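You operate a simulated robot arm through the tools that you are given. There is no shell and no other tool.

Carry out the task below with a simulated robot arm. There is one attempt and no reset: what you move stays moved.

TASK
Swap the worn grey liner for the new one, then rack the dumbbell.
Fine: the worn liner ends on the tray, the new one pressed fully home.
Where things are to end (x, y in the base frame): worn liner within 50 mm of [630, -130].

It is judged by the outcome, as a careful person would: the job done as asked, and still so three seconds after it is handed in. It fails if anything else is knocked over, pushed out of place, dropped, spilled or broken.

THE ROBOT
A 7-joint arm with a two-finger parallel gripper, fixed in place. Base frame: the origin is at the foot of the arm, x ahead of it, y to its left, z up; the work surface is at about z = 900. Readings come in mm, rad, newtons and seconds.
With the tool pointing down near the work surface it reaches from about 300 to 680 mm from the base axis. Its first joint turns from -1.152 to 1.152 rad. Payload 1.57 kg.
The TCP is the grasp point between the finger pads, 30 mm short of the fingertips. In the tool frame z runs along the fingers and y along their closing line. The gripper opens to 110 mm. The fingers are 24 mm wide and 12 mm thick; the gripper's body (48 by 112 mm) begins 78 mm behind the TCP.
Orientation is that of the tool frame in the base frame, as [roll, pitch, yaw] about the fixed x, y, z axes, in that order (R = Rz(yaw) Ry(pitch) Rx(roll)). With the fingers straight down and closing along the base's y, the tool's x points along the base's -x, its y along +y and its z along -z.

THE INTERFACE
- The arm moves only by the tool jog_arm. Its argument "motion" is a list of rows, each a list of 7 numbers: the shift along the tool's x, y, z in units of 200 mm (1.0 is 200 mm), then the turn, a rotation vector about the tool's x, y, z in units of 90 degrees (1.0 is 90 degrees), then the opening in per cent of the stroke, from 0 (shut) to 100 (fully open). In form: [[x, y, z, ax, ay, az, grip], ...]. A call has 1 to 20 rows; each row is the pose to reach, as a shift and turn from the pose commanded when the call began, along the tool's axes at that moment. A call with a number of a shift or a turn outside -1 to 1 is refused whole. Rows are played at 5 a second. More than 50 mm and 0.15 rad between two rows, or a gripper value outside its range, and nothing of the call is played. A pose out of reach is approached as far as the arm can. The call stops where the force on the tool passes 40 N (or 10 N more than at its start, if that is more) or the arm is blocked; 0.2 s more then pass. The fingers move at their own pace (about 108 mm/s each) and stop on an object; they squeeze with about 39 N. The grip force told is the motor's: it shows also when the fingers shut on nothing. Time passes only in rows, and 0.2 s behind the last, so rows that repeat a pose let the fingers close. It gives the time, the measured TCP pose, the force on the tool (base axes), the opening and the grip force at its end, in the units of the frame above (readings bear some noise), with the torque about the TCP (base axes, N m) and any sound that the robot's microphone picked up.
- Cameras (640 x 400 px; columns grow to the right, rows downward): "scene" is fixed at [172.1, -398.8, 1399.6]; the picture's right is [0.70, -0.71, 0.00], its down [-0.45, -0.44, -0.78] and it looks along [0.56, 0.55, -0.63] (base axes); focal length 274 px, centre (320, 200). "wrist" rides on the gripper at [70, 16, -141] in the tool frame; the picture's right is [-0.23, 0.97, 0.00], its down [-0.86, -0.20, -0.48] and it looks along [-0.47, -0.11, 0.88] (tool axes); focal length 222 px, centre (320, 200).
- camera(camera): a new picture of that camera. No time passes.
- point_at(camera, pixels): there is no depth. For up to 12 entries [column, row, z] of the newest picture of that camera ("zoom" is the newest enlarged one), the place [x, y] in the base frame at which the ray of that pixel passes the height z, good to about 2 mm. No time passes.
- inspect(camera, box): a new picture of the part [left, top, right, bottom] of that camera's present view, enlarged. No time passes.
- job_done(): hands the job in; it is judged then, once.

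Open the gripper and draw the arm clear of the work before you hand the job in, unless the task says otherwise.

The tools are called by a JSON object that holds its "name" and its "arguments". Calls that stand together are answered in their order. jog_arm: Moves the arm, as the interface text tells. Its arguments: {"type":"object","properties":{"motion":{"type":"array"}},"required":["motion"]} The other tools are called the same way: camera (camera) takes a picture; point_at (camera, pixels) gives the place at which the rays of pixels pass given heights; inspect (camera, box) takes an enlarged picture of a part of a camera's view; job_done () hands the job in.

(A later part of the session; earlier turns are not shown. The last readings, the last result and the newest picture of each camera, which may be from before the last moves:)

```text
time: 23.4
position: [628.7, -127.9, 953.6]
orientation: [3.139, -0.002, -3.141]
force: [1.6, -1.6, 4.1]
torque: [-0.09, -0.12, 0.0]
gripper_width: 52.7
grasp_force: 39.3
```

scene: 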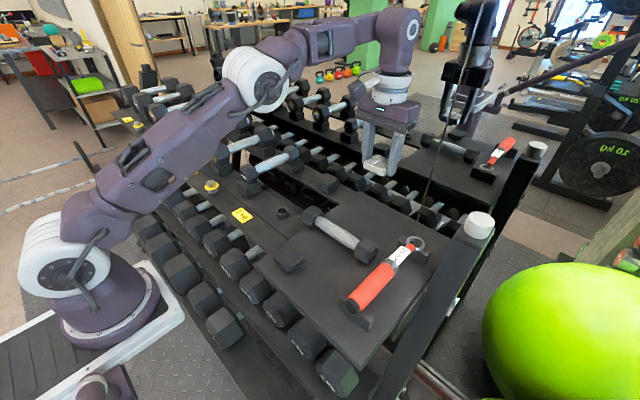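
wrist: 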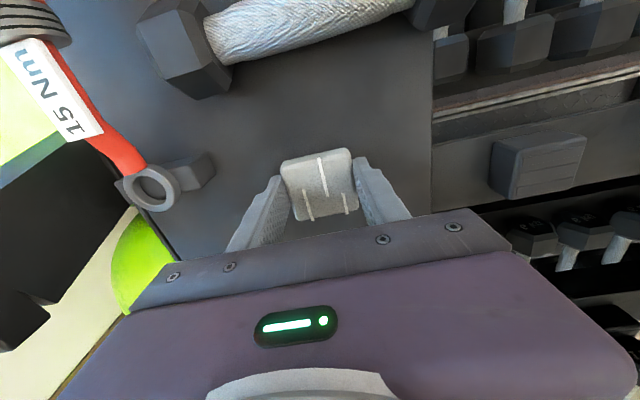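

Now only 4 N; I'll open to ~75 mm slowly to leave the liner standing.

{"name": "jog_arm", "arguments": {"motion": [[0, 0, 0, 0, 0, 0, 50], [0, 0, 0, 0, 0, 0, 55], [0, 0, 0, 0, 0, 0, 62], [0, 0, 0, 0, 0, 0, 68], [0, 0, 0, 0, 0, 0, 68]]}}

{"name": "inspect", "arguments": {"camera": "scene", "box": [330, 170, 426, 250]}}

{"name": "camera", "arguments": {"camera": "wrist"}}

```text
time: 24.6
position: [629.7, -129.5, 953.2]
orientation: [-3.141, -0.001, -3.139]
force: [0.2, 1.1, 1.1]
torque: [0.03, 0.01, -0.06]
gripper_width: 75.1
grasp_force: 0.0
```

```text
5.00 times, centred on (378, 210) of scene
```

zoom: 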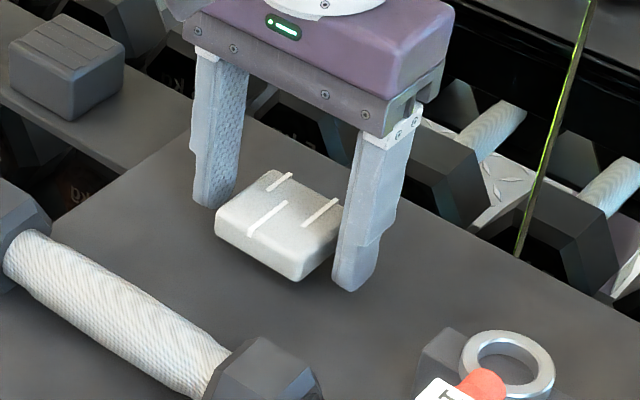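

```text
taken
```

wrist: 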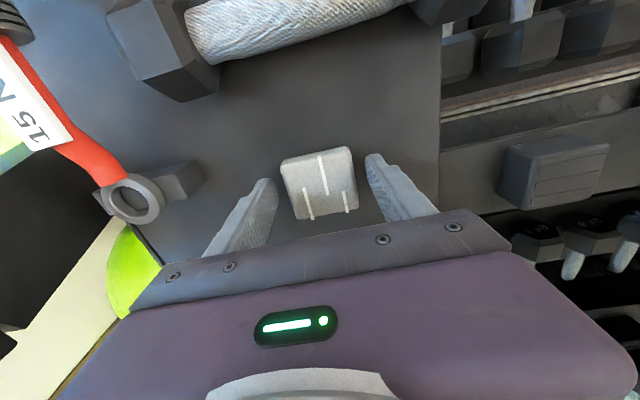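

The worn liner stands level on the tray at about (630, −130). I'll rise straight up to z ≈ 1100.

{"name": "jog_arm", "arguments": {"motion": [[0, 0, -0.04, 0, 0, 0, 68], [0, 0, -0.1, 0, 0, 0, 68], [0, 0, -0.2, 0, 0, 0, 68], [0, 0, -0.32, 0, 0, 0, 68], [0, 0, -0.45, 0, 0, 0, 68], [0, 0, -0.58, 0, 0, 0, 68], [0, 0, -0.68, 0, 0, 0, 68], [0, 0, -0.73, 0, 0, 0, 68]]}}

{"name": "inspect", "arguments": {"camera": "scene", "box": [330, 170, 426, 250]}}

{"name": "camera", "arguments": {"camera": "wrist"}}

```text
time: 26.4
position: [629.0, -129.8, 1100.8]
orientation: [3.141, -0.001, 3.141]
force: [-0.4, -0.2, 0.5]
torque: [-0.01, 0.01, 0.03]
gripper_width: 75.1
grasp_force: 0.0
```

```text
5.00 times, centred on (378, 210) of scene
```

zoom: 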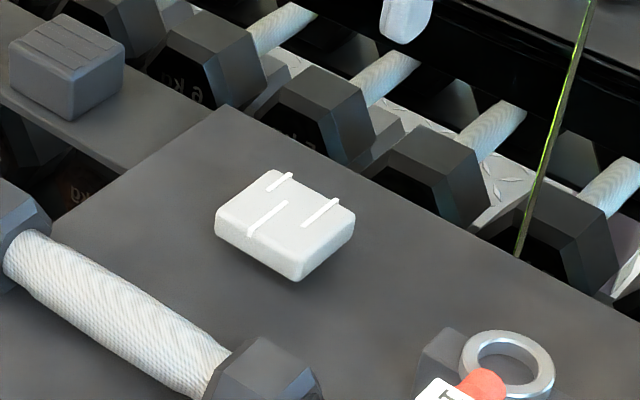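

```text
taken
```

wrist: 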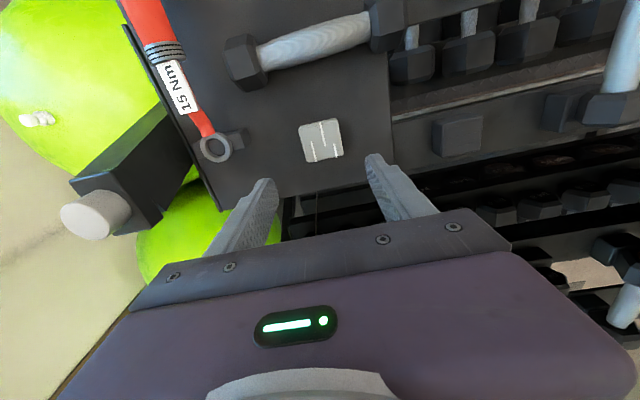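

Worn liner done. Now I travel at z ≈ 1100 back towards the new liner at about (393, −91).

{"name": "jog_arm", "arguments": {"motion": [[0.06, 0.01, 0, 0, 0, 0, 68], [0.18, 0.04, 0, 0, 0, 0, 68], [0.32, 0.07, 0, 0, 0, 0, 68], [0.46, 0.1, 0, 0, 0, 0, 68], [0.6, 0.13, 0, 0, 0, 0, 68], [0.74, 0.16, 0, 0, 0, 0, 68], [0.86, 0.185, 0, 0, 0, 0, 68], [0.9, 0.195, 0, 0, 0, 0, 68]]}}

{"name": "jog_arm", "arguments": {"motion": [[0.07, 0, 0.04, 0, 0, 0, 68], [0.15, 0, 0.1, 0, 0, 0, 68], [0.23, 0, 0.2, 0, 0, 0, 68], [0.285, 0, 0.3, 0, 0, 0, 68], [0.285, 0, 0.4, 0, 0, 0, 68], [0.285, 0, 0.48, 0, 0, 0, 68]]}}

{"name": "camera", "arguments": {"camera": "wrist"}}

{"name": "inspect", "arguments": {"camera": "wrist", "box": [272, 125, 368, 205]}}

{"name": "inspect", "arguments": {"camera": "scene", "box": [250, 220, 330, 280]}}

```text
time: 28.2
position: [448.8, -91.3, 1098.4]
orientation: [3.141, 0.0, 3.141]
force: [0.6, 0.0, -0.6]
torque: [-0.03, 0.0, -0.02]
gripper_width: 74.7
grasp_force: 0.1
```

```text
time: 29.6
position: [391.2, -91.5, 1004.6]
orientation: [-3.141, -0.001, 3.141]
force: [0.4, 0.0, 0.0]
torque: [-0.02, 0.03, -0.02]
gripper_width: 74.7
grasp_force: 0.0
```

```text
taken
```

wrist: 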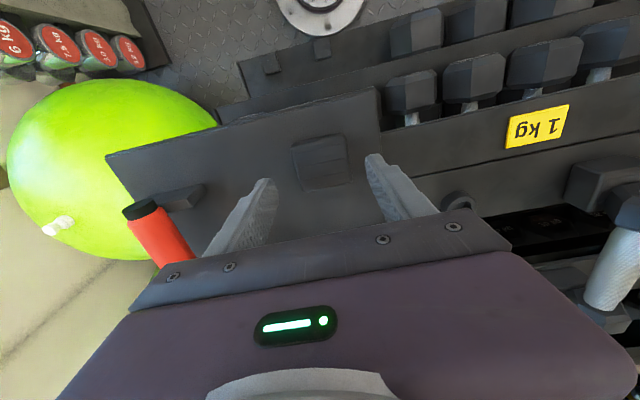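

```text
5.00 times, centred on (320, 165) of wrist
```

zoom: 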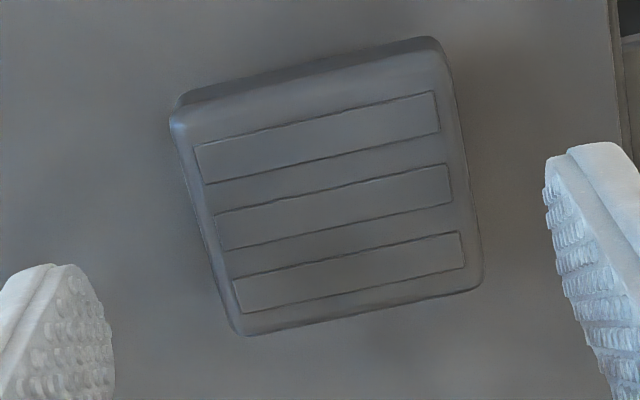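

```text
6.67 times, centred on (290, 250) of scene
```

zoom: 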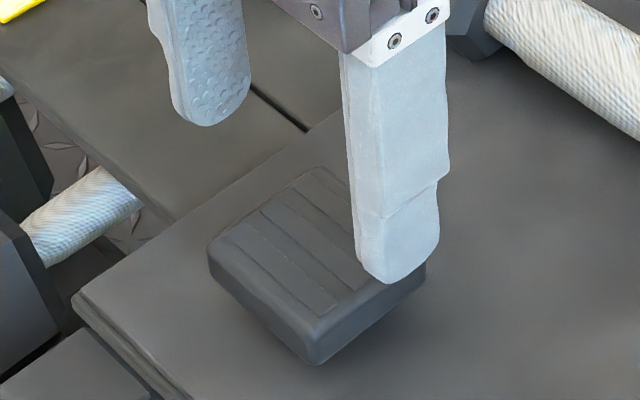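

The new liner lies squarely between the fingers; I'll project its corners to get its centre precisely.

{"name": "point_at", "arguments": {"camera": "wrist", "pixels": [[290.4, 150, 942], [344, 135.5, 942], [352.4, 180.5, 942], [304, 191.2, 942], [296, 155, 942], [342.5, 144, 942], [348.5, 178, 942], [304, 187, 942]]}}

```text
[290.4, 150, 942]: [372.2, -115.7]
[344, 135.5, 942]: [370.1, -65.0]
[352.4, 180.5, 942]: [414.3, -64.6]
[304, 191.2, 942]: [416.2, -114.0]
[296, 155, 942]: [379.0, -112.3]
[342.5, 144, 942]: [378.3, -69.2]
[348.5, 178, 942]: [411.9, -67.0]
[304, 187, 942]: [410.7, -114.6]
```

New liner centre ≈ (393.4, −90); same geometry as the worn one standing on its plug. I'll descend to TCP z ≈ 952 with it between the fingers.

{"name": "jog_arm", "arguments": {"motion": [[-0.003, 0.001, 0.05, 0, 0, 0, 68], [-0.003, 0.001, 0.1, 0, 0, 0, 68], [-0.003, 0.001, 0.15, 0, 0, 0, 68], [-0.003, 0.001, 0.2, 0, 0, 0, 68], [-0.003, 0.001, 0.235, 0, 0, 0, 68], [-0.003, 0.001, 0.258, 0, 0, 0, 68]]}}

{"name": "camera", "arguments": {"camera": "wrist"}}

{"name": "inspect", "arguments": {"camera": "scene", "box": [250, 220, 330, 280]}}

```text
time: 31.0
position: [392.7, -91.1, 951.4]
orientation: [-3.141, -0.001, -3.141]
force: [0.3, 0.3, -0.5]
torque: [-0.01, -0.01, -0.02]
gripper_width: 74.8
grasp_force: 0.0
```

```text
taken
```

wrist: 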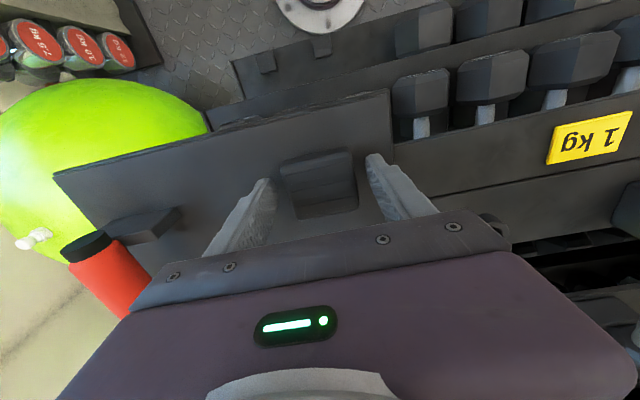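

```text
6.67 times, centred on (290, 250) of scene
```

zoom: 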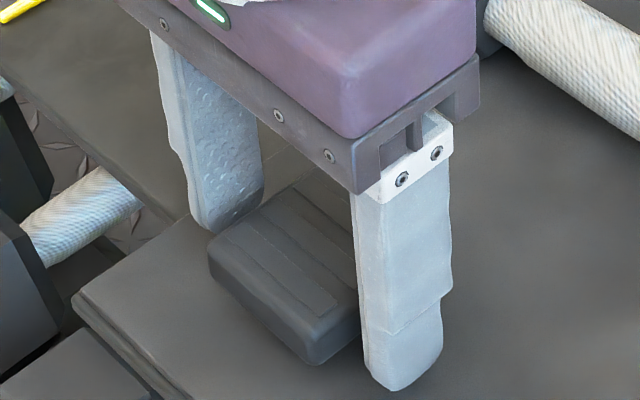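

The fingers straddle the new liner without touching anything. I'll close on it.

{"name": "jog_arm", "arguments": {"motion": [[0, 0, 0, 0, 0, 0, 58], [0, 0, 0, 0, 0, 0, 52], [0, 0, 0, 0, 0, 0, 46], [0, 0, 0, 0, 0, 0, 40], [0, 0, 0, 0, 0, 0, 30], [0, 0, 0, 0, 0, 0, 30]]}}

{"name": "inspect", "arguments": {"camera": "wrist", "box": [272, 150, 368, 230]}}

{"name": "inspect", "arguments": {"camera": "scene", "box": [250, 220, 330, 280]}}

```text
time: 32.4
position: [392.4, -89.3, 950.4]
orientation: [-3.141, 0.002, -3.141]
force: [-0.5, -0.3, -0.1]
torque: [0.02, 0.02, -0.01]
gripper_width: 52.7
grasp_force: 39.3
```

```text
5.00 times, centred on (320, 190) of wrist
```

zoom: 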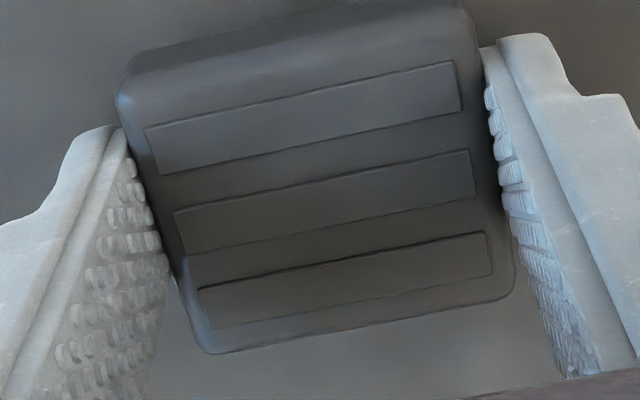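

```text
6.67 times, centred on (290, 250) of scene
```

zoom: 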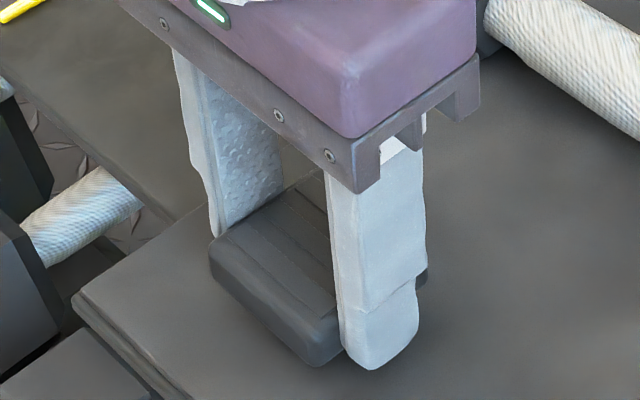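

The new liner sits in the gripper at the same offset as the worn one did (corner pixels match within ~3 zoom px). I'll lift straight up to z ≈ 1060 and look at the tray spot and the liner.

{"name": "jog_arm", "arguments": {"motion": [[0, 0, -0.02, 0, 0, 0, 30], [0, 0, -0.06, 0, 0, 0, 30], [0, 0, -0.14, 0, 0, 0, 30], [0, 0, -0.24, 0, 0, 0, 30], [0, 0, -0.34, 0, 0, 0, 30], [0, 0, -0.44, 0, 0, 0, 30], [0, 0, -0.52, 0, 0, 0, 30], [0, 0, -0.54, 0, 0, 0, 30]]}}

{"name": "inspect", "arguments": {"camera": "scene", "box": [250, 180, 346, 280]}}

{"name": "camera", "arguments": {"camera": "wrist"}}

```text
time: 34.2
position: [392.0, -90.6, 1060.8]
orientation: [3.14, 0.0, 3.141]
force: [-0.3, -0.4, -0.4]
torque: [0.04, -0.05, 0.02]
gripper_width: 52.8
grasp_force: 39.1
```

```text
4.00 times, centred on (298, 230) of scene
```

zoom: 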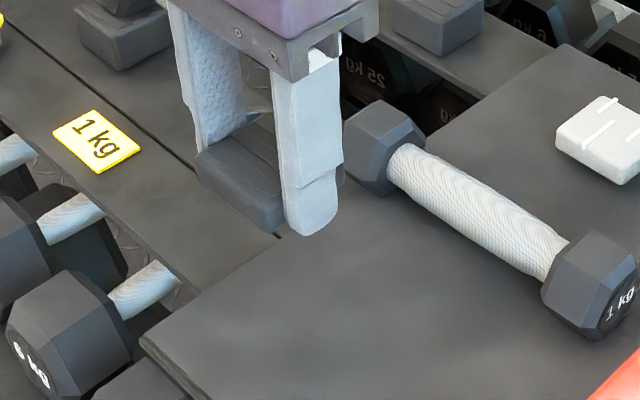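

```text
taken
```

wrist: 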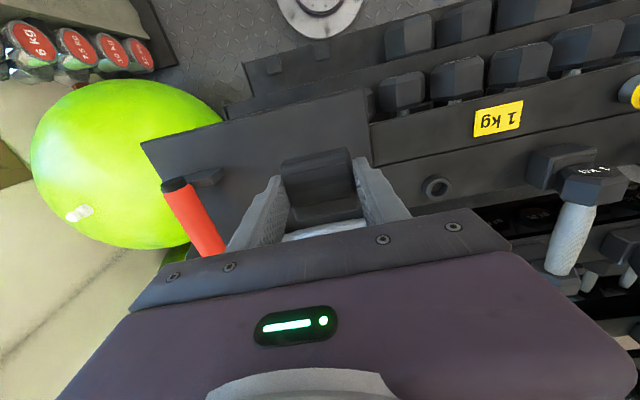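

The new liner is held and clear of the tray. I'll move above the ring at (494.4, 58.9) and descend to z ≈ 968, just above the ring top.

{"name": "jog_arm", "arguments": {"motion": [[-0.04, 0.05, 0, 0, 0, 0, 30], [-0.12, 0.17, 0, 0, 0, 0, 30], [-0.22, 0.32, 0, 0, 0, 0, 30], [-0.32, 0.47, 0, 0, 0, 0, 30], [-0.42, 0.62, 0, 0, 0, 0, 30], [-0.48, 0.72, 0, 0, 0, 0, 30], [-0.504, 0.7485, 0, 0, 0, 0, 30], [-0.504, 0.7485, 0.1, 0, 0, 0, 30], [-0.504, 0.7485, 0.22, 0, 0, 0, 30], [-0.504, 0.7485, 0.34, 0, 0, 0, 30], [-0.504, 0.7485, 0.42, 0, 0, 0, 30], [-0.504, 0.7485, 0.46, 0, 0, 0, 30], [-0.504, 0.7485, 0.46, 0, 0, 0, 30]]}}

{"name": "camera", "arguments": {"camera": "scene"}}

{"name": "inspect", "arguments": {"camera": "scene", "box": [252, 170, 332, 230]}}

{"name": "camera", "arguments": {"camera": "wrist"}}

```text
time: 37.0
position: [494.1, 59.7, 967.8]
orientation: [3.142, 0.0, 3.141]
force: [-0.1, 0.0, 0.6]
torque: [-0.03, 0.0, 0.01]
gripper_width: 52.6
grasp_force: 38.6
```

```text
taken
```

scene: 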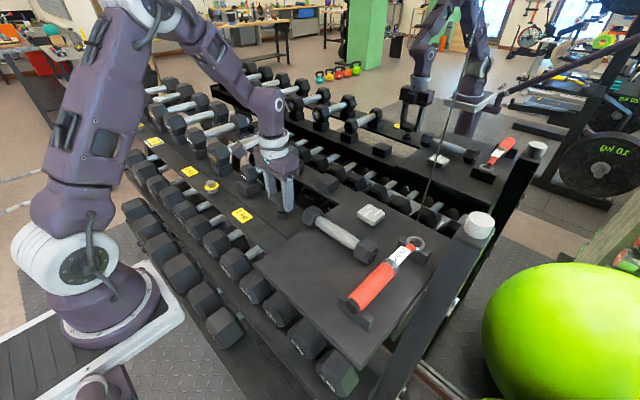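

```text
6.67 times, centred on (292, 200) of scene
```

zoom: 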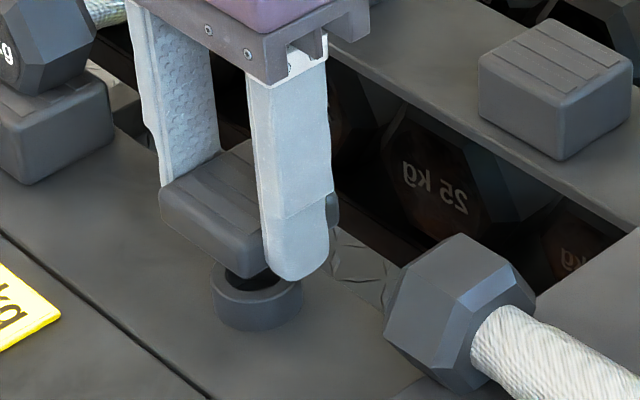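

```text
taken
```

wrist: 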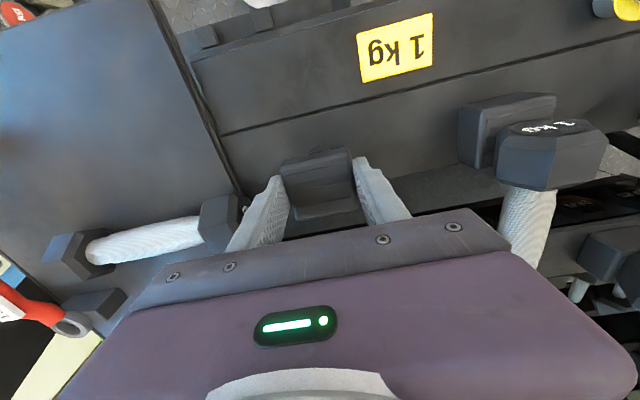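

The liner appears aligned over the ring in the scene zoom, with a dark plug visible above the bore. I'll lower in 1–2 mm steps to z ≈ 957 and read the force.

{"name": "jog_arm", "arguments": {"motion": [[0, 0, 0.01, 0, 0, 0, 30], [0, 0, 0.02, 0, 0, 0, 30], [0, 0, 0.03, 0, 0, 0, 30], [0, 0, 0.04, 0, 0, 0, 30], [0, 0, 0.05, 0, 0, 0, 30], [0, 0, 0.055, 0, 0, 0, 30]]}}

```text
time: 38.4
position: [493.8, 58.4, 958.0]
orientation: [3.141, 0.001, -3.139]
force: [0.8, 0.1, -0.5]
torque: [-0.02, -0.01, 0.01]
gripper_width: 52.6
grasp_force: 38.5
```

No contact yet at z ≈ 957; continuing 4 mm in 1 mm steps.

{"name": "jog_arm", "arguments": {"motion": [[0, 0, 0.005, 0, 0, 0, 30], [0, 0, 0.01, 0, 0, 0, 30], [0, 0, 0.015, 0, 0, 0, 30], [0, 0, 0.02, 0, 0, 0, 30]]}}

{"name": "inspect", "arguments": {"camera": "scene", "box": [252, 170, 332, 230]}}

```text
time: 39.4
position: [493.6, 59.0, 953.1]
orientation: [3.141, 0.0, -3.139]
force: [0.0, -0.8, -0.7]
torque: [-0.01, 0.01, -0.01]
gripper_width: 52.7
grasp_force: 38.9
```

```text
6.67 times, centred on (292, 200) of scene
```

zoom: 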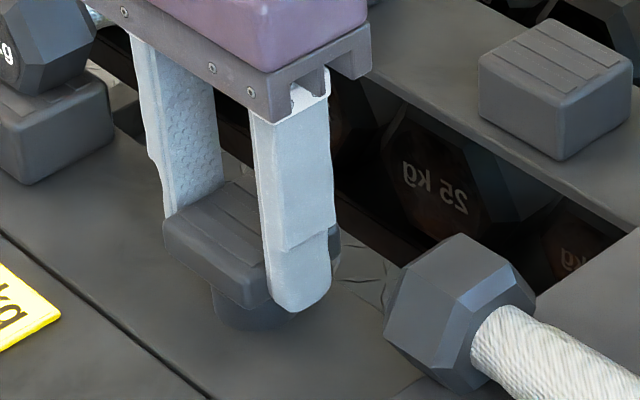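

Still force-free at z ≈ 953, so the plug seems to be entering the bore; home should be near 945. Down another 4 mm.

{"name": "jog_arm", "arguments": {"motion": [[0, 0, 0.005, 0, 0, 0, 30], [0, 0, 0.01, 0, 0, 0, 30], [0, 0, 0.015, 0, 0, 0, 30], [0, 0, 0.02, 0, 0, 0, 30]]}}

```text
time: 40.4
position: [493.7, 59.8, 948.3]
orientation: [-3.141, -0.001, -3.141]
force: [-0.3, 1.1, 0.1]
torque: [0.01, 0.01, -0.01]
gripper_width: 53.0
grasp_force: 39.4
```

Still free at z ≈ 949. I'll press on down another 3 mm in 1 mm steps, expecting resistance.

{"name": "jog_arm", "arguments": {"motion": [[0, 0, 0.005, 0, 0, 0, 30], [0, 0, 0.01, 0, 0, 0, 30], [0, 0, 0.015, 0, 0, 0, 30], [0, 0, 0.015, 0, 0, 0, 30]]}}

{"name": "inspect", "arguments": {"camera": "scene", "box": [252, 170, 332, 230]}}

```text
time: 41.4
position: [492.6, 58.8, 945.1]
orientation: [-3.141, 0.001, 3.14]
force: [0.8, 1.1, -1.4]
torque: [0.01, -0.02, -0.02]
gripper_width: 52.6
grasp_force: 39.4
```

```text
6.67 times, centred on (292, 200) of scene
```

zoom: 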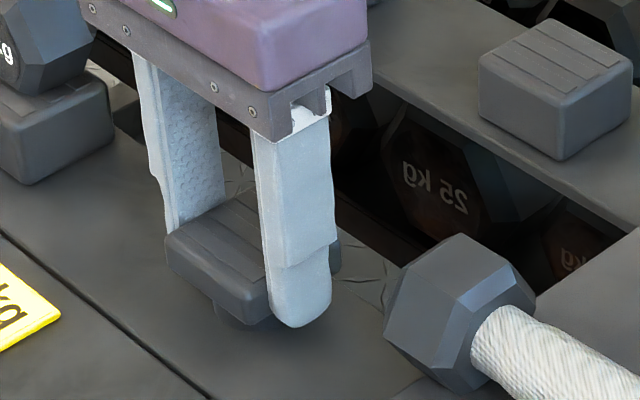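

Still no force at z ≈ 946; continuing 1 mm at a time to 943.

{"name": "jog_arm", "arguments": {"motion": [[0, 0, 0.005, 0, 0, 0, 30], [0, 0, 0.01, 0, 0, 0, 30], [0, 0, 0.01, 0, 0, 0, 30]]}}

```text
time: 42.2
position: [493.1, 58.9, 945.9]
orientation: [-3.14, 0.002, -3.14]
force: [-5.4, 2.6, 34.3]
torque: [0.07, 0.24, -0.01]
gripper_width: 52.9
grasp_force: 38.7
```

Resistance: 34 N up at z ≈ 945.5. I'll compare the seating with the earlier worn-liner view in the same 10× scene zoom.

{"name": "inspect", "arguments": {"camera": "scene", "box": [262, 190, 302, 230]}}

```text
10.00 times, centred on (282, 210) of scene
```

zoom: 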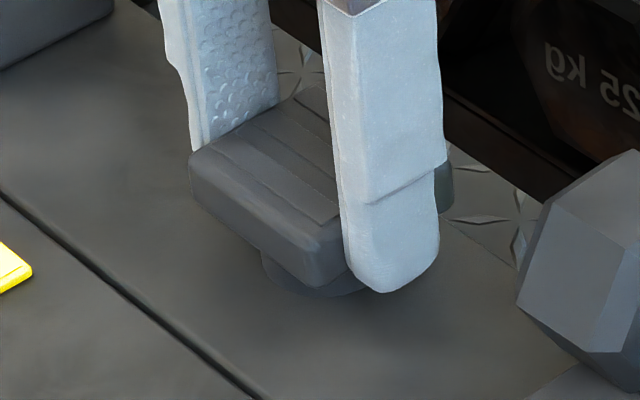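

The plate's front corner (316,288) and the ring rim match the worn liner's seated view. I'll relax 1 mm (still pressing down), open the fingers, then press from above with closed fingertips to make sure it is fully home.

{"name": "jog_arm", "arguments": {"motion": [[0, 0, -0.005, 0, 0, 0, 30], [0, 0, -0.005, 0, 0, 0, 30]]}}

```text
time: 42.8
position: [493.1, 58.9, 944.9]
orientation: [-3.14, 0.001, 3.141]
force: [-0.5, -0.5, 21.6]
torque: [-0.02, -0.07, -0.02]
gripper_width: 52.7
grasp_force: 39.7
```

Down-force is 21.6 N; now open the fingers to ~72 mm.

{"name": "jog_arm", "arguments": {"motion": [[0, 0, 0, 0, 0, 0, 52], [0, 0, 0, 0, 0, 0, 58], [0, 0, 0, 0, 0, 0, 65], [0, 0, 0, 0, 0, 0, 65]]}}

{"name": "inspect", "arguments": {"camera": "scene", "box": [262, 190, 302, 230]}}

{"name": "camera", "arguments": {"camera": "wrist"}}

```text
time: 43.8
position: [493.0, 59.6, 945.0]
orientation: [-3.14, 0.0, 3.141]
force: [0.5, -0.4, 0.0]
torque: [-0.04, -0.01, 0.0]
gripper_width: 71.5
grasp_force: 0.0
```

```text
10.00 times, centred on (282, 210) of scene
```

zoom: 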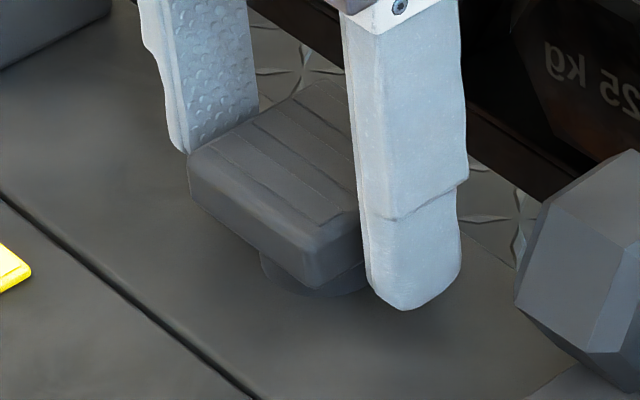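

```text
taken
```

wrist: 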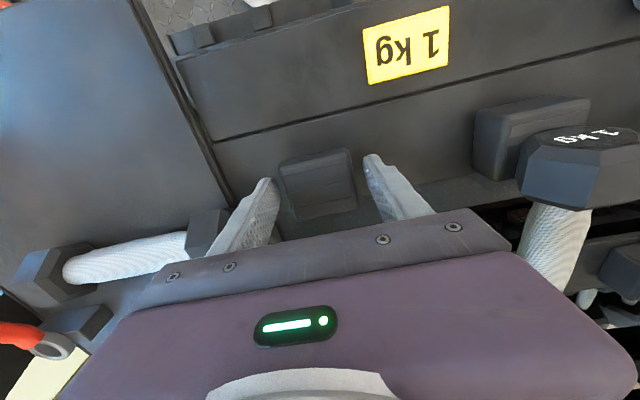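

Released cleanly; the liner sits level. I'll rise to z ≈ 992, close the fingers, and view the seated liner unobstructed.

{"name": "jog_arm", "arguments": {"motion": [[0, 0, -0.03, 0, 0, 0, 65], [0, 0, -0.09, 0, 0, 0, 65], [0, 0, -0.16, 0, 0, 0, 65], [0, 0, -0.235, 0, 0, 0, 65], [0, 0, -0.235, 0, 0, 0, 40], [0, 0, -0.235, 0, 0, 0, 15], [0, 0, -0.235, 0, 0, 0, 0], [0, 0, -0.235, 0, 0, 0, 0], [0, 0, -0.235, 0, 0, 0, 0]]}}

{"name": "inspect", "arguments": {"camera": "scene", "box": [262, 190, 302, 230]}}

{"name": "camera", "arguments": {"camera": "wrist"}}

```text
time: 45.8
position: [494.0, 57.7, 993.7]
orientation: [-3.141, 0.0, 3.14]
force: [0.3, 0.0, 0.5]
torque: [-0.02, -0.03, 0.02]
gripper_width: 0.0
grasp_force: 21.5
```

```text
10.00 times, centred on (282, 210) of scene
```

zoom: 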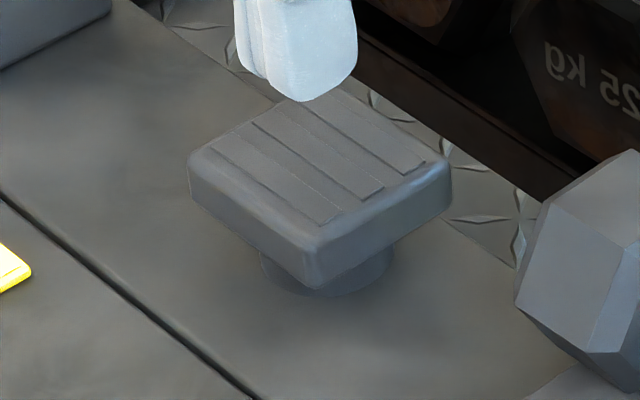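

```text
taken
```

wrist: 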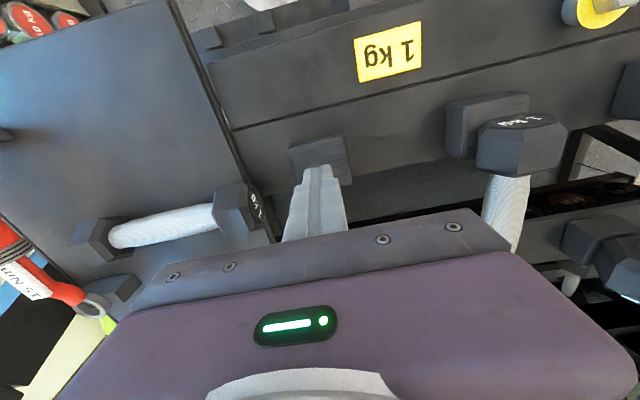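

The seated view matches the worn liner's. Now I press on its top centre with closed fingertips: lower to z ≈ 968 first, then in small steps.

{"name": "jog_arm", "arguments": {"motion": [[0, 0, 0.03, 0, 0, 0, 0], [0, 0, 0.06, 0, 0, 0, 0], [0, 0, 0.09, 0, 0, 0, 0], [0, 0, 0.11, 0, 0, 0, 0], [0, 0, 0.12, 0, 0, 0, 0]]}}

{"name": "jog_arm", "arguments": {"motion": [[0, 0, 0.004, 0, 0, 0, 0], [0, 0, 0.008, 0, 0, 0, 0], [0, 0, 0.012, 0, 0, 0, 0], [0, 0, 0.016, 0, 0, 0, 0], [0, 0, 0.016, 0, 0, 0, 0]]}}

```text
time: 47.0
position: [493.1, 59.0, 968.0]
orientation: [3.141, 0.001, -3.141]
force: [0.2, -0.6, -0.3]
torque: [0.0, -0.01, 0.01]
gripper_width: 0.0
grasp_force: 21.2
```

```text
time: 48.2
position: [493.8, 59.0, 965.7]
orientation: [-3.141, 0.002, -3.14]
force: [-0.5, 1.4, 16.2]
torque: [0.05, 0.05, 0.0]
gripper_width: 0.0
grasp_force: 21.2
```

Contact at z ≈ 965.7 (liner top ≈ 936, the same as the worn one was). I'll press down further in 0.5 mm steps up to the ~40 N limit.

{"name": "jog_arm", "arguments": {"motion": [[0, 0, 0.0025, 0, 0, 0, 0], [0, 0, 0.005, 0, 0, 0, 0], [0, 0, 0.0075, 0, 0, 0, 0], [0, 0, 0.01, 0, 0, 0, 0], [0, 0, 0.0125, 0, 0, 0, 0]]}}

```text
time: 49.0
position: [494.2, 58.0, 964.5]
orientation: [3.141, 0.001, 3.141]
force: [-4.8, -0.2, 12.5]
torque: [0.01, 0.25, 0.01]
gripper_width: 0.1
grasp_force: 21.3
stopped in row 3: the force on the tool passed its limit at 42 N (the readings are from after the stop); the commanded pose is now the measured one
```

The press reached 42 N and stopped. I'll press once more to see whether there is any further travel.

{"name": "jog_arm", "arguments": {"motion": [[0, 0, 0.0025, 0, 0, 0, 0], [0, 0, 0.005, 0, 0, 0, 0], [0, 0, 0.0075, 0, 0, 0, 0], [0, 0, 0.0075, 0, 0, 0, 0]]}}

{"name": "inspect", "arguments": {"camera": "scene", "box": [262, 190, 302, 230]}}

```text
time: 49.8
position: [494.2, 59.5, 964.8]
orientation: [-3.141, 0.0, -3.141]
force: [-7.4, 0.2, 14.9]
torque: [0.03, 0.24, 0.02]
gripper_width: 0.0
grasp_force: 21.1
stopped in row 3: the force on the tool passed its limit at 43 N (the readings are from after the stop); the commanded pose is now the measured one
```

```text
10.00 times, centred on (282, 210) of scene
```

zoom: 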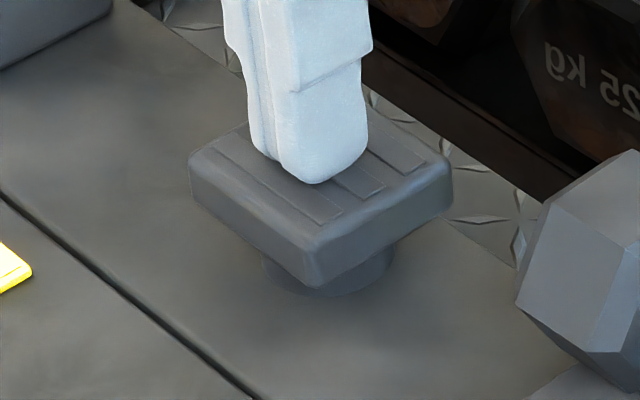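

The liner holds firm against 42–43 N with its top at ≈ 935.5 and the ring rim unchanged in view, so it is home (plate on ring top ≈ 919 + ~16 mm plate). I'll rise to z ≈ 1065 and then move to look at the dumbbell.

{"name": "jog_arm", "arguments": {"motion": [[0, 0, -0.02, 0, 0, 0, 0], [0, 0, -0.08, 0, 0, 0, 0], [0, 0, -0.18, 0, 0, 0, 0], [0, 0, -0.3, 0, 0, 0, 0], [0, 0, -0.42, 0, 0, 0, 0], [0, 0, -0.5, 0, 0, 0, 0], [-0.03, -0.1, -0.5, 0, 0, 0, 0], [-0.06, -0.25, -0.5, 0, 0, 0, 0], [-0.06, -0.4, -0.5, 0, 0, 0, 0], [-0.06, -0.55, -0.5, 0, 0, 0, 0], [-0.06, -0.7, -0.5, 0, 0, 0, 0], [-0.06, -0.8, -0.5, 0, 0, 0, 0], [-0.06, -0.85, -0.5, 0, 0, 0, 0]]}}

{"name": "camera", "arguments": {"camera": "wrist"}}

{"name": "inspect", "arguments": {"camera": "scene", "box": [262, 190, 302, 230]}}

{"name": "inspect", "arguments": {"camera": "scene", "box": [290, 190, 390, 270]}}

```text
time: 52.5
position: [504.5, -112.1, 1064.1]
orientation: [3.139, 0.0, -3.141]
force: [-0.1, -0.7, 0.2]
torque: [-0.05, 0.03, 0.01]
gripper_width: 0.0
grasp_force: 21.4
```

```text
taken
```

wrist: 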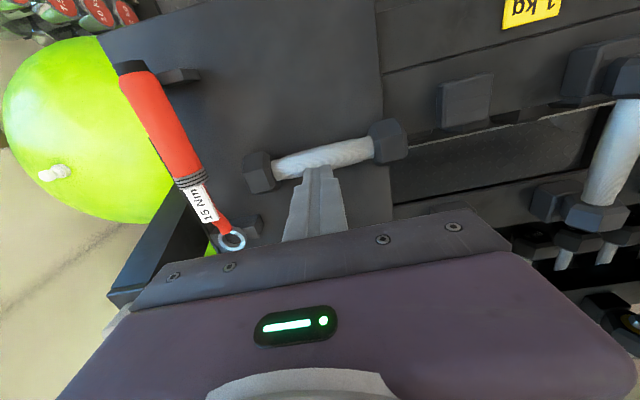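

```text
10.00 times, centred on (282, 210) of scene
```

zoom: 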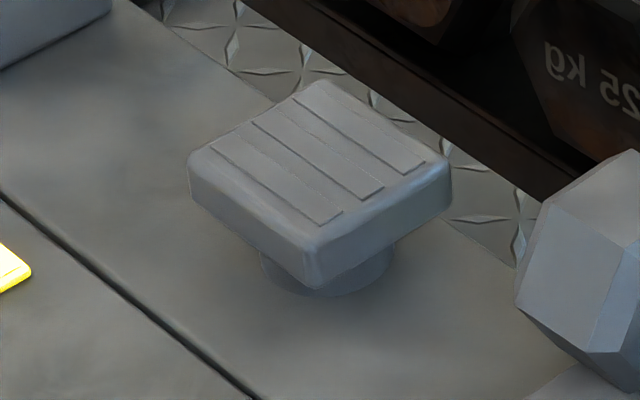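

```text
5.00 times, centred on (340, 230) of scene
```

zoom: 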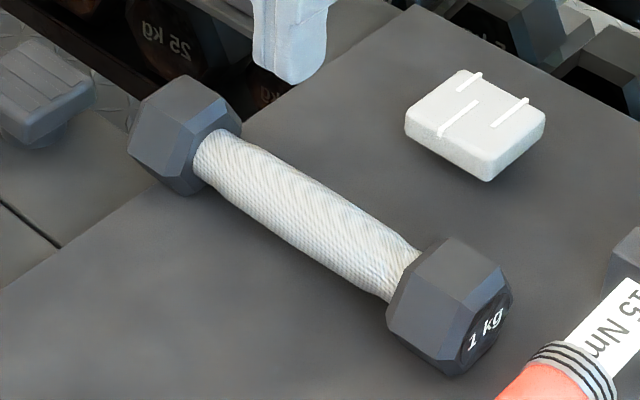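

The new liner is seated level. I'll enlarge the dumbbell in the wrist view to measure its heads and handle.

{"name": "inspect", "arguments": {"camera": "wrist", "box": [235, 105, 415, 215]}}

{"name": "inspect", "arguments": {"camera": "scene", "box": [300, 200, 380, 260]}}

```text
3.56 times, centred on (325, 160) of wrist
```

zoom: 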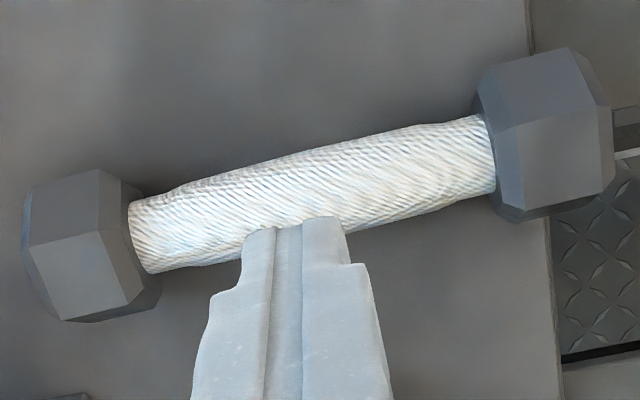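

```text
6.67 times, centred on (340, 230) of scene
```

zoom: 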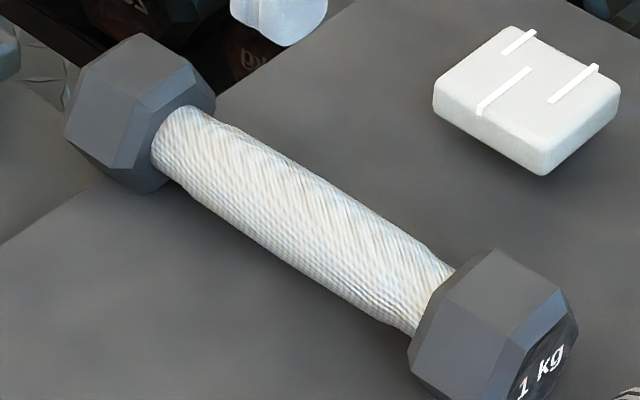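

I'll project the handle-end midpoints from both cameras at several heights to triangulate the dumbbell axis.

{"name": "point_at", "arguments": {"camera": "zoom", "pixels": [[182, 141, 930], [182, 141, 940], [182, 141, 950], [428, 300, 930], [428, 300, 940], [428, 300, 950]]}}

{"name": "point_at", "arguments": {"camera": "wrist", "pixels": [[274.4, 170.7, 930], [274.4, 170.7, 940], [274.4, 170.7, 950], [372.2, 147.3, 930], [372.2, 147.3, 940], [372.2, 147.3, 950], [407.5, 144.5, 950], [245, 180, 950]]}}

```text
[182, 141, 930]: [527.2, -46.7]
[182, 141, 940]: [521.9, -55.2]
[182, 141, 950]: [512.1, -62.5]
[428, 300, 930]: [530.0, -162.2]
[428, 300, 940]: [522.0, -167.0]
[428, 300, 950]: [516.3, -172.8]
```

```text
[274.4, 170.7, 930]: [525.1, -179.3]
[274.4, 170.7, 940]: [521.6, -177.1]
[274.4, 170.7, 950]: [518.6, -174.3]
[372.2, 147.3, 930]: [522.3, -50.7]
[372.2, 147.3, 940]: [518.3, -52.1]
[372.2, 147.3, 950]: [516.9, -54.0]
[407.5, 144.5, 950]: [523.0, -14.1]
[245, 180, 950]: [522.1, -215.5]
```

The dumbbell axis runs along y at x ≈ 521, centre (521, −115), handle ~124 mm, total ~200 mm. Now I measure the rear saddle and how the neighbouring racked 1 kg dumbbell sits on its saddles.

{"name": "inspect", "arguments": {"camera": "scene", "box": [230, 130, 350, 210]}}

{"name": "point_at", "arguments": {"camera": "scene", "pixels": [[316.2, 179.6, 936], [325.7, 172.9, 936], [338.6, 179.6, 936], [328.3, 185.6, 936], [328.3, 193, 900]]}}

```text
5.00 times, centred on (290, 170) of scene
```

zoom: 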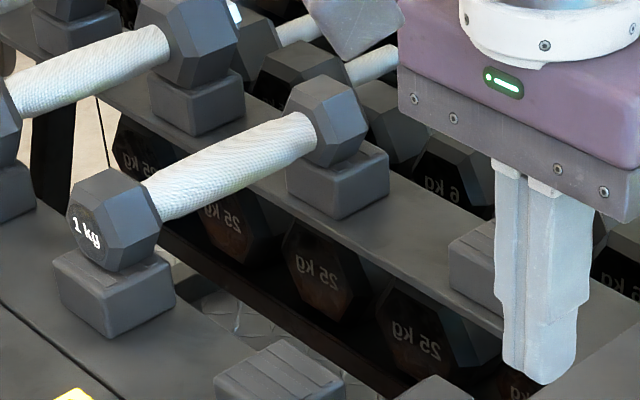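

```text
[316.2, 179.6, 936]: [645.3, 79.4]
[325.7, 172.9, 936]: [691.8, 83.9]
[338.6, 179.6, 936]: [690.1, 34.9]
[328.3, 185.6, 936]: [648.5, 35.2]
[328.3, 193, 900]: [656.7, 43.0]
```

Rear saddle centre ≈ (669, 58.5), front liner ≈ (494, 59.5): the dumbbell should be set down centred at about (581.5, 59) along x. Now I rotate the gripper −90° about its axis at height, over the dumbbell's centre, and open to ~66 mm.

{"name": "jog_arm", "arguments": {"motion": [[-0.01, 0, 0, 0, 0, -0.083, 10], [-0.02, -0.005, 0, 0, 0, -0.167, 20], [-0.03, -0.01, 0, 0, 0, -0.25, 30], [-0.04, -0.015, 0, 0, 0, -0.333, 40], [-0.05, -0.019, 0, 0, 0, -0.417, 50], [-0.06, -0.019, 0, 0, 0, -0.5, 60], [-0.07, -0.019, 0, 0, 0, -0.583, 60], [-0.078, -0.019, 0, 0, 0, -0.667, 60], [-0.078, -0.019, 0, 0, 0, -0.75, 60], [-0.078, -0.019, 0, 0, 0, -0.833, 60], [-0.078, -0.019, 0, 0, 0, -0.917, 60], [-0.078, -0.019, 0, 0, 0, -1.0, 60], [-0.078, -0.019, 0, 0, 0, -1.0, 60]]}}

{"name": "camera", "arguments": {"camera": "wrist"}}

{"name": "camera", "arguments": {"camera": "scene"}}

```text
time: 55.4
position: [522.1, -114.6, 1064.7]
orientation: [-3.139, 0.002, -1.568]
force: [-1.1, 0.5, 0.4]
torque: [0.03, -0.02, 0.01]
gripper_width: 65.8
grasp_force: 0.1
```

```text
taken
```

wrist: 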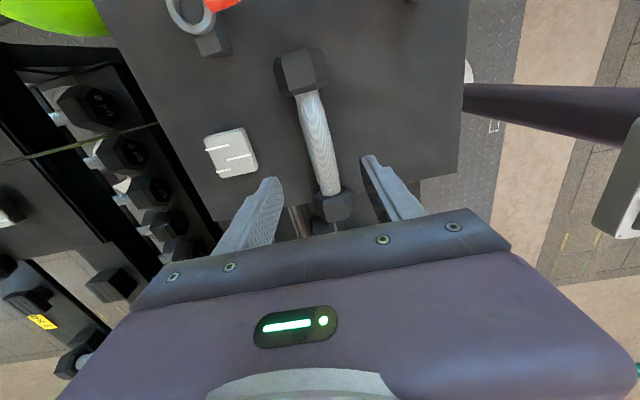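

```text
taken
```

scene: 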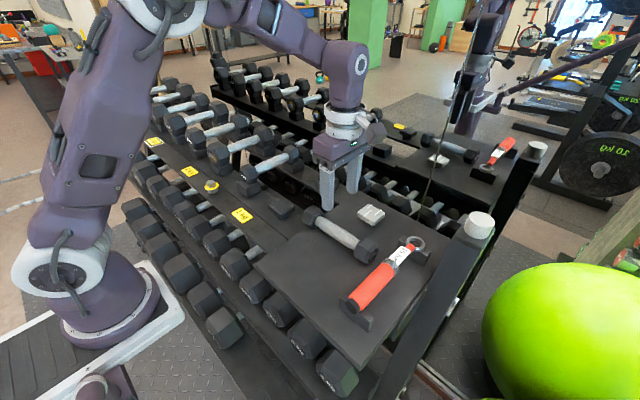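

The gripper is rotated with the handle between the fingers. I'll measure the handle's centreline in this view.

{"name": "inspect", "arguments": {"camera": "wrist", "box": [250, 40, 390, 230]}}

{"name": "point_at", "arguments": {"camera": "wrist", "pixels": [[308, 95, 940], [319, 142, 940], [328, 185, 940], [301, 50, 950], [303, 142, 940], [333, 142, 940]]}}

```text
2.11 times, centred on (320, 135) of wrist
```

zoom: 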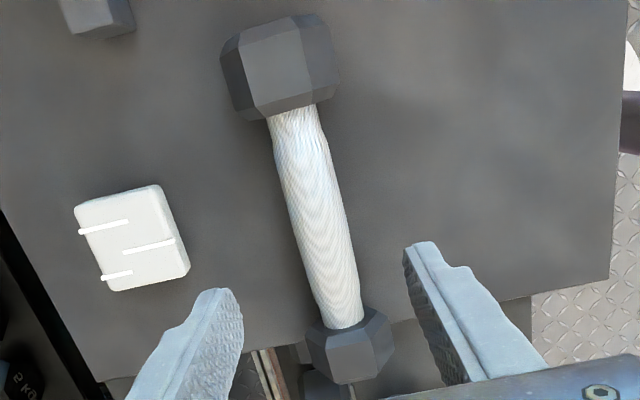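

```text
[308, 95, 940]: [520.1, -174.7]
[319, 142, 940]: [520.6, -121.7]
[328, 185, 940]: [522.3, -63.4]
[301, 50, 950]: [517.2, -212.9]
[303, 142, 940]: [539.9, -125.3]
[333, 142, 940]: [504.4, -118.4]
```

Handle centreline is x ≈ 521, well aligned with y. I'll descend to z ≈ 985 with fingers at 66 mm and check clearance.

{"name": "jog_arm", "arguments": {"motion": [[0, 0, 0.06, 0, 0, 0, 60], [0, 0, 0.14, 0, 0, 0, 60], [0, 0, 0.22, 0, 0, 0, 60], [0, 0, 0.3, 0, 0, 0, 60], [0, 0, 0.36, 0, 0, 0, 60], [0, 0, 0.4, 0, 0, 0, 60]]}}

{"name": "camera", "arguments": {"camera": "wrist"}}

{"name": "inspect", "arguments": {"camera": "scene", "box": [290, 180, 410, 270]}}

```text
time: 56.8
position: [520.1, -115.8, 984.4]
orientation: [-3.14, -0.001, -1.57]
force: [-0.2, -0.3, 0.9]
torque: [-0.03, 0.03, -0.04]
gripper_width: 66.0
grasp_force: 0.0
```

```text
taken
```

wrist: 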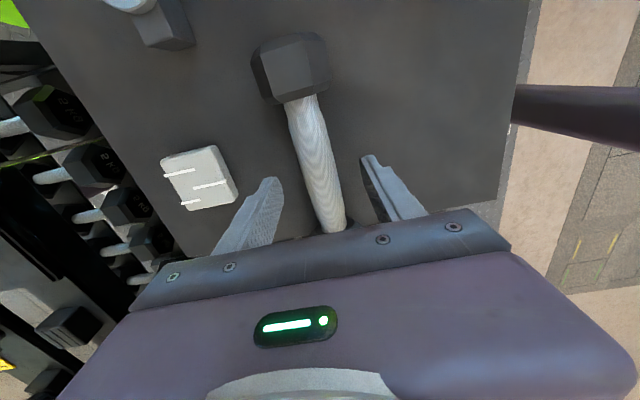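

```text
4.44 times, centred on (350, 225) of scene
```

zoom: 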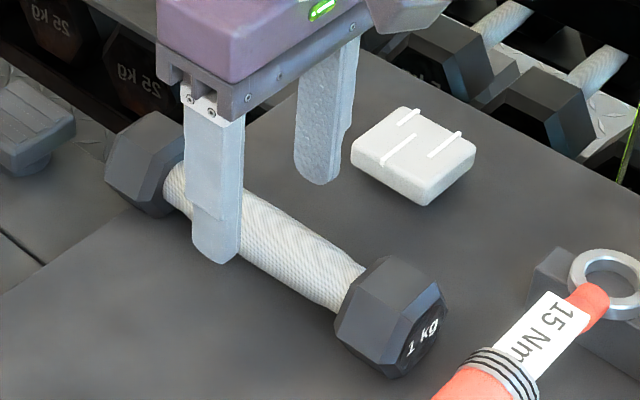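

Both fingers clear the handle, heads and worn liner. I'll descend to z ≈ 951 (tips ≈ 921, tray ≈ 915).

{"name": "jog_arm", "arguments": {"motion": [[0, 0, 0.04, 0, 0, 0, 60], [0, 0, 0.08, 0, 0, 0, 60], [0, 0, 0.12, 0, 0, 0, 60], [0, 0, 0.15, 0, 0, 0, 60], [0, 0, 0.169, 0, 0, 0, 60]]}}

{"name": "camera", "arguments": {"camera": "wrist"}}

{"name": "inspect", "arguments": {"camera": "scene", "box": [290, 180, 410, 270]}}

```text
time: 58.0
position: [522.3, -114.9, 950.8]
orientation: [-3.139, 0.0, -1.569]
force: [1.1, 0.3, 0.2]
torque: [0.02, 0.02, 0.02]
gripper_width: 65.8
grasp_force: 0.1
```

```text
taken
```

wrist: 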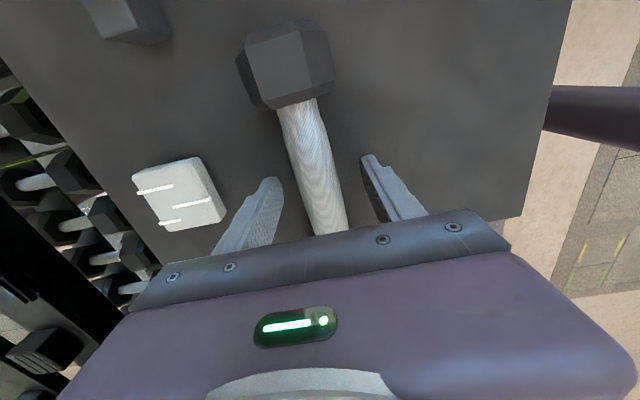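

```text
4.44 times, centred on (350, 225) of scene
```

zoom: 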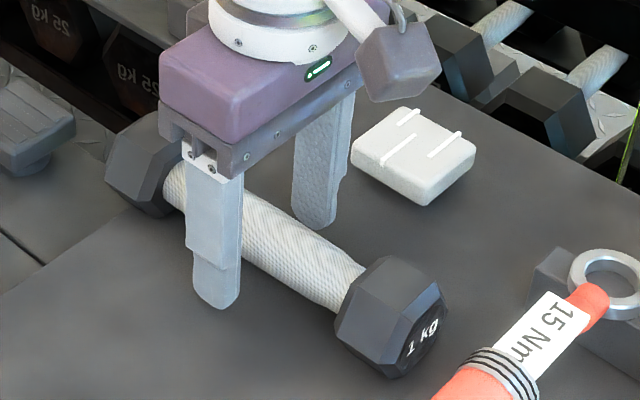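

Fingers straddle the handle with tips below its axis. Closing on the handle.

{"name": "jog_arm", "arguments": {"motion": [[0, 0, 0, 0, 0, 0, 50], [0, 0, 0, 0, 0, 0, 40], [0, 0, 0, 0, 0, 0, 30], [0, 0, 0, 0, 0, 0, 20], [0, 0, 0, 0, 0, 0, 5], [0, 0, 0, 0, 0, 0, 5], [0, 0, 0, 0, 0, 0, 5]]}}

{"name": "camera", "arguments": {"camera": "wrist"}}

{"name": "inspect", "arguments": {"camera": "scene", "box": [290, 180, 410, 270]}}

```text
time: 59.5
position: [521.7, -115.3, 950.6]
orientation: [-3.138, 0.0, -1.57]
force: [2.6, -0.2, 1.8]
torque: [-0.38, -0.04, 0.65]
gripper_width: 29.5
grasp_force: 39.1
```

```text
taken
```

wrist: 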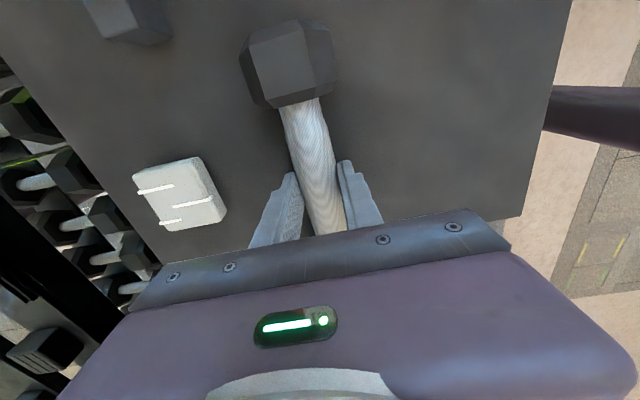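

```text
4.44 times, centred on (350, 225) of scene
```

zoom: 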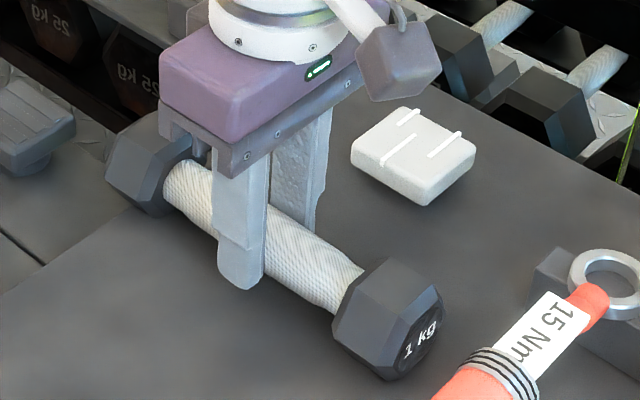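

Gripped the handle at 29.5 mm with 39 N. I'll lift 15 mm slowly and check weight, tilt and slip.

{"name": "jog_arm", "arguments": {"motion": [[0, 0, -0.01, 0, 0, 0, 5], [0, 0, -0.025, 0, 0, 0, 5], [0, 0, -0.045, 0, 0, 0, 5], [0, 0, -0.06, 0, 0, 0, 5], [0, 0, -0.075, 0, 0, 0, 5], [0, 0, -0.075, 0, 0, 0, 5]]}}

{"name": "inspect", "arguments": {"camera": "scene", "box": [290, 180, 410, 270]}}

{"name": "camera", "arguments": {"camera": "wrist"}}

```text
time: 61.0
position: [522.4, -114.1, 966.6]
orientation: [-3.139, -0.001, -1.571]
force: [0.1, -0.5, -9.2]
torque: [0.0, 0.02, -0.02]
gripper_width: 29.3
grasp_force: 39.4
```

```text
4.44 times, centred on (350, 225) of scene
```

zoom: 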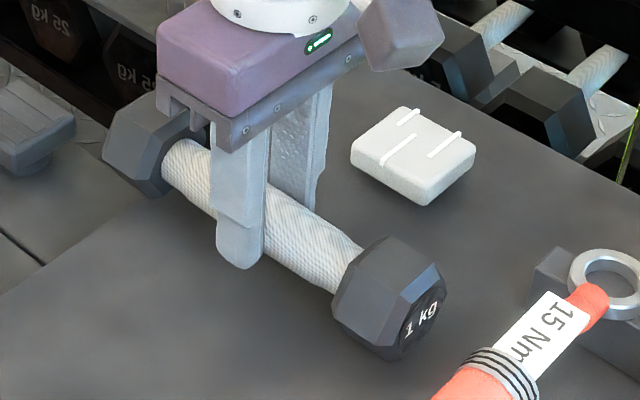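

```text
taken
```

wrist: 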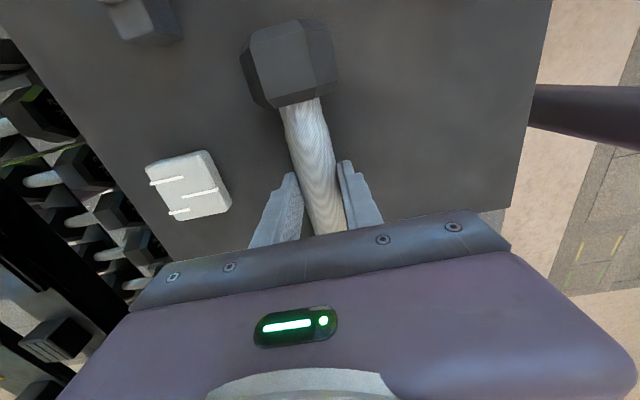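

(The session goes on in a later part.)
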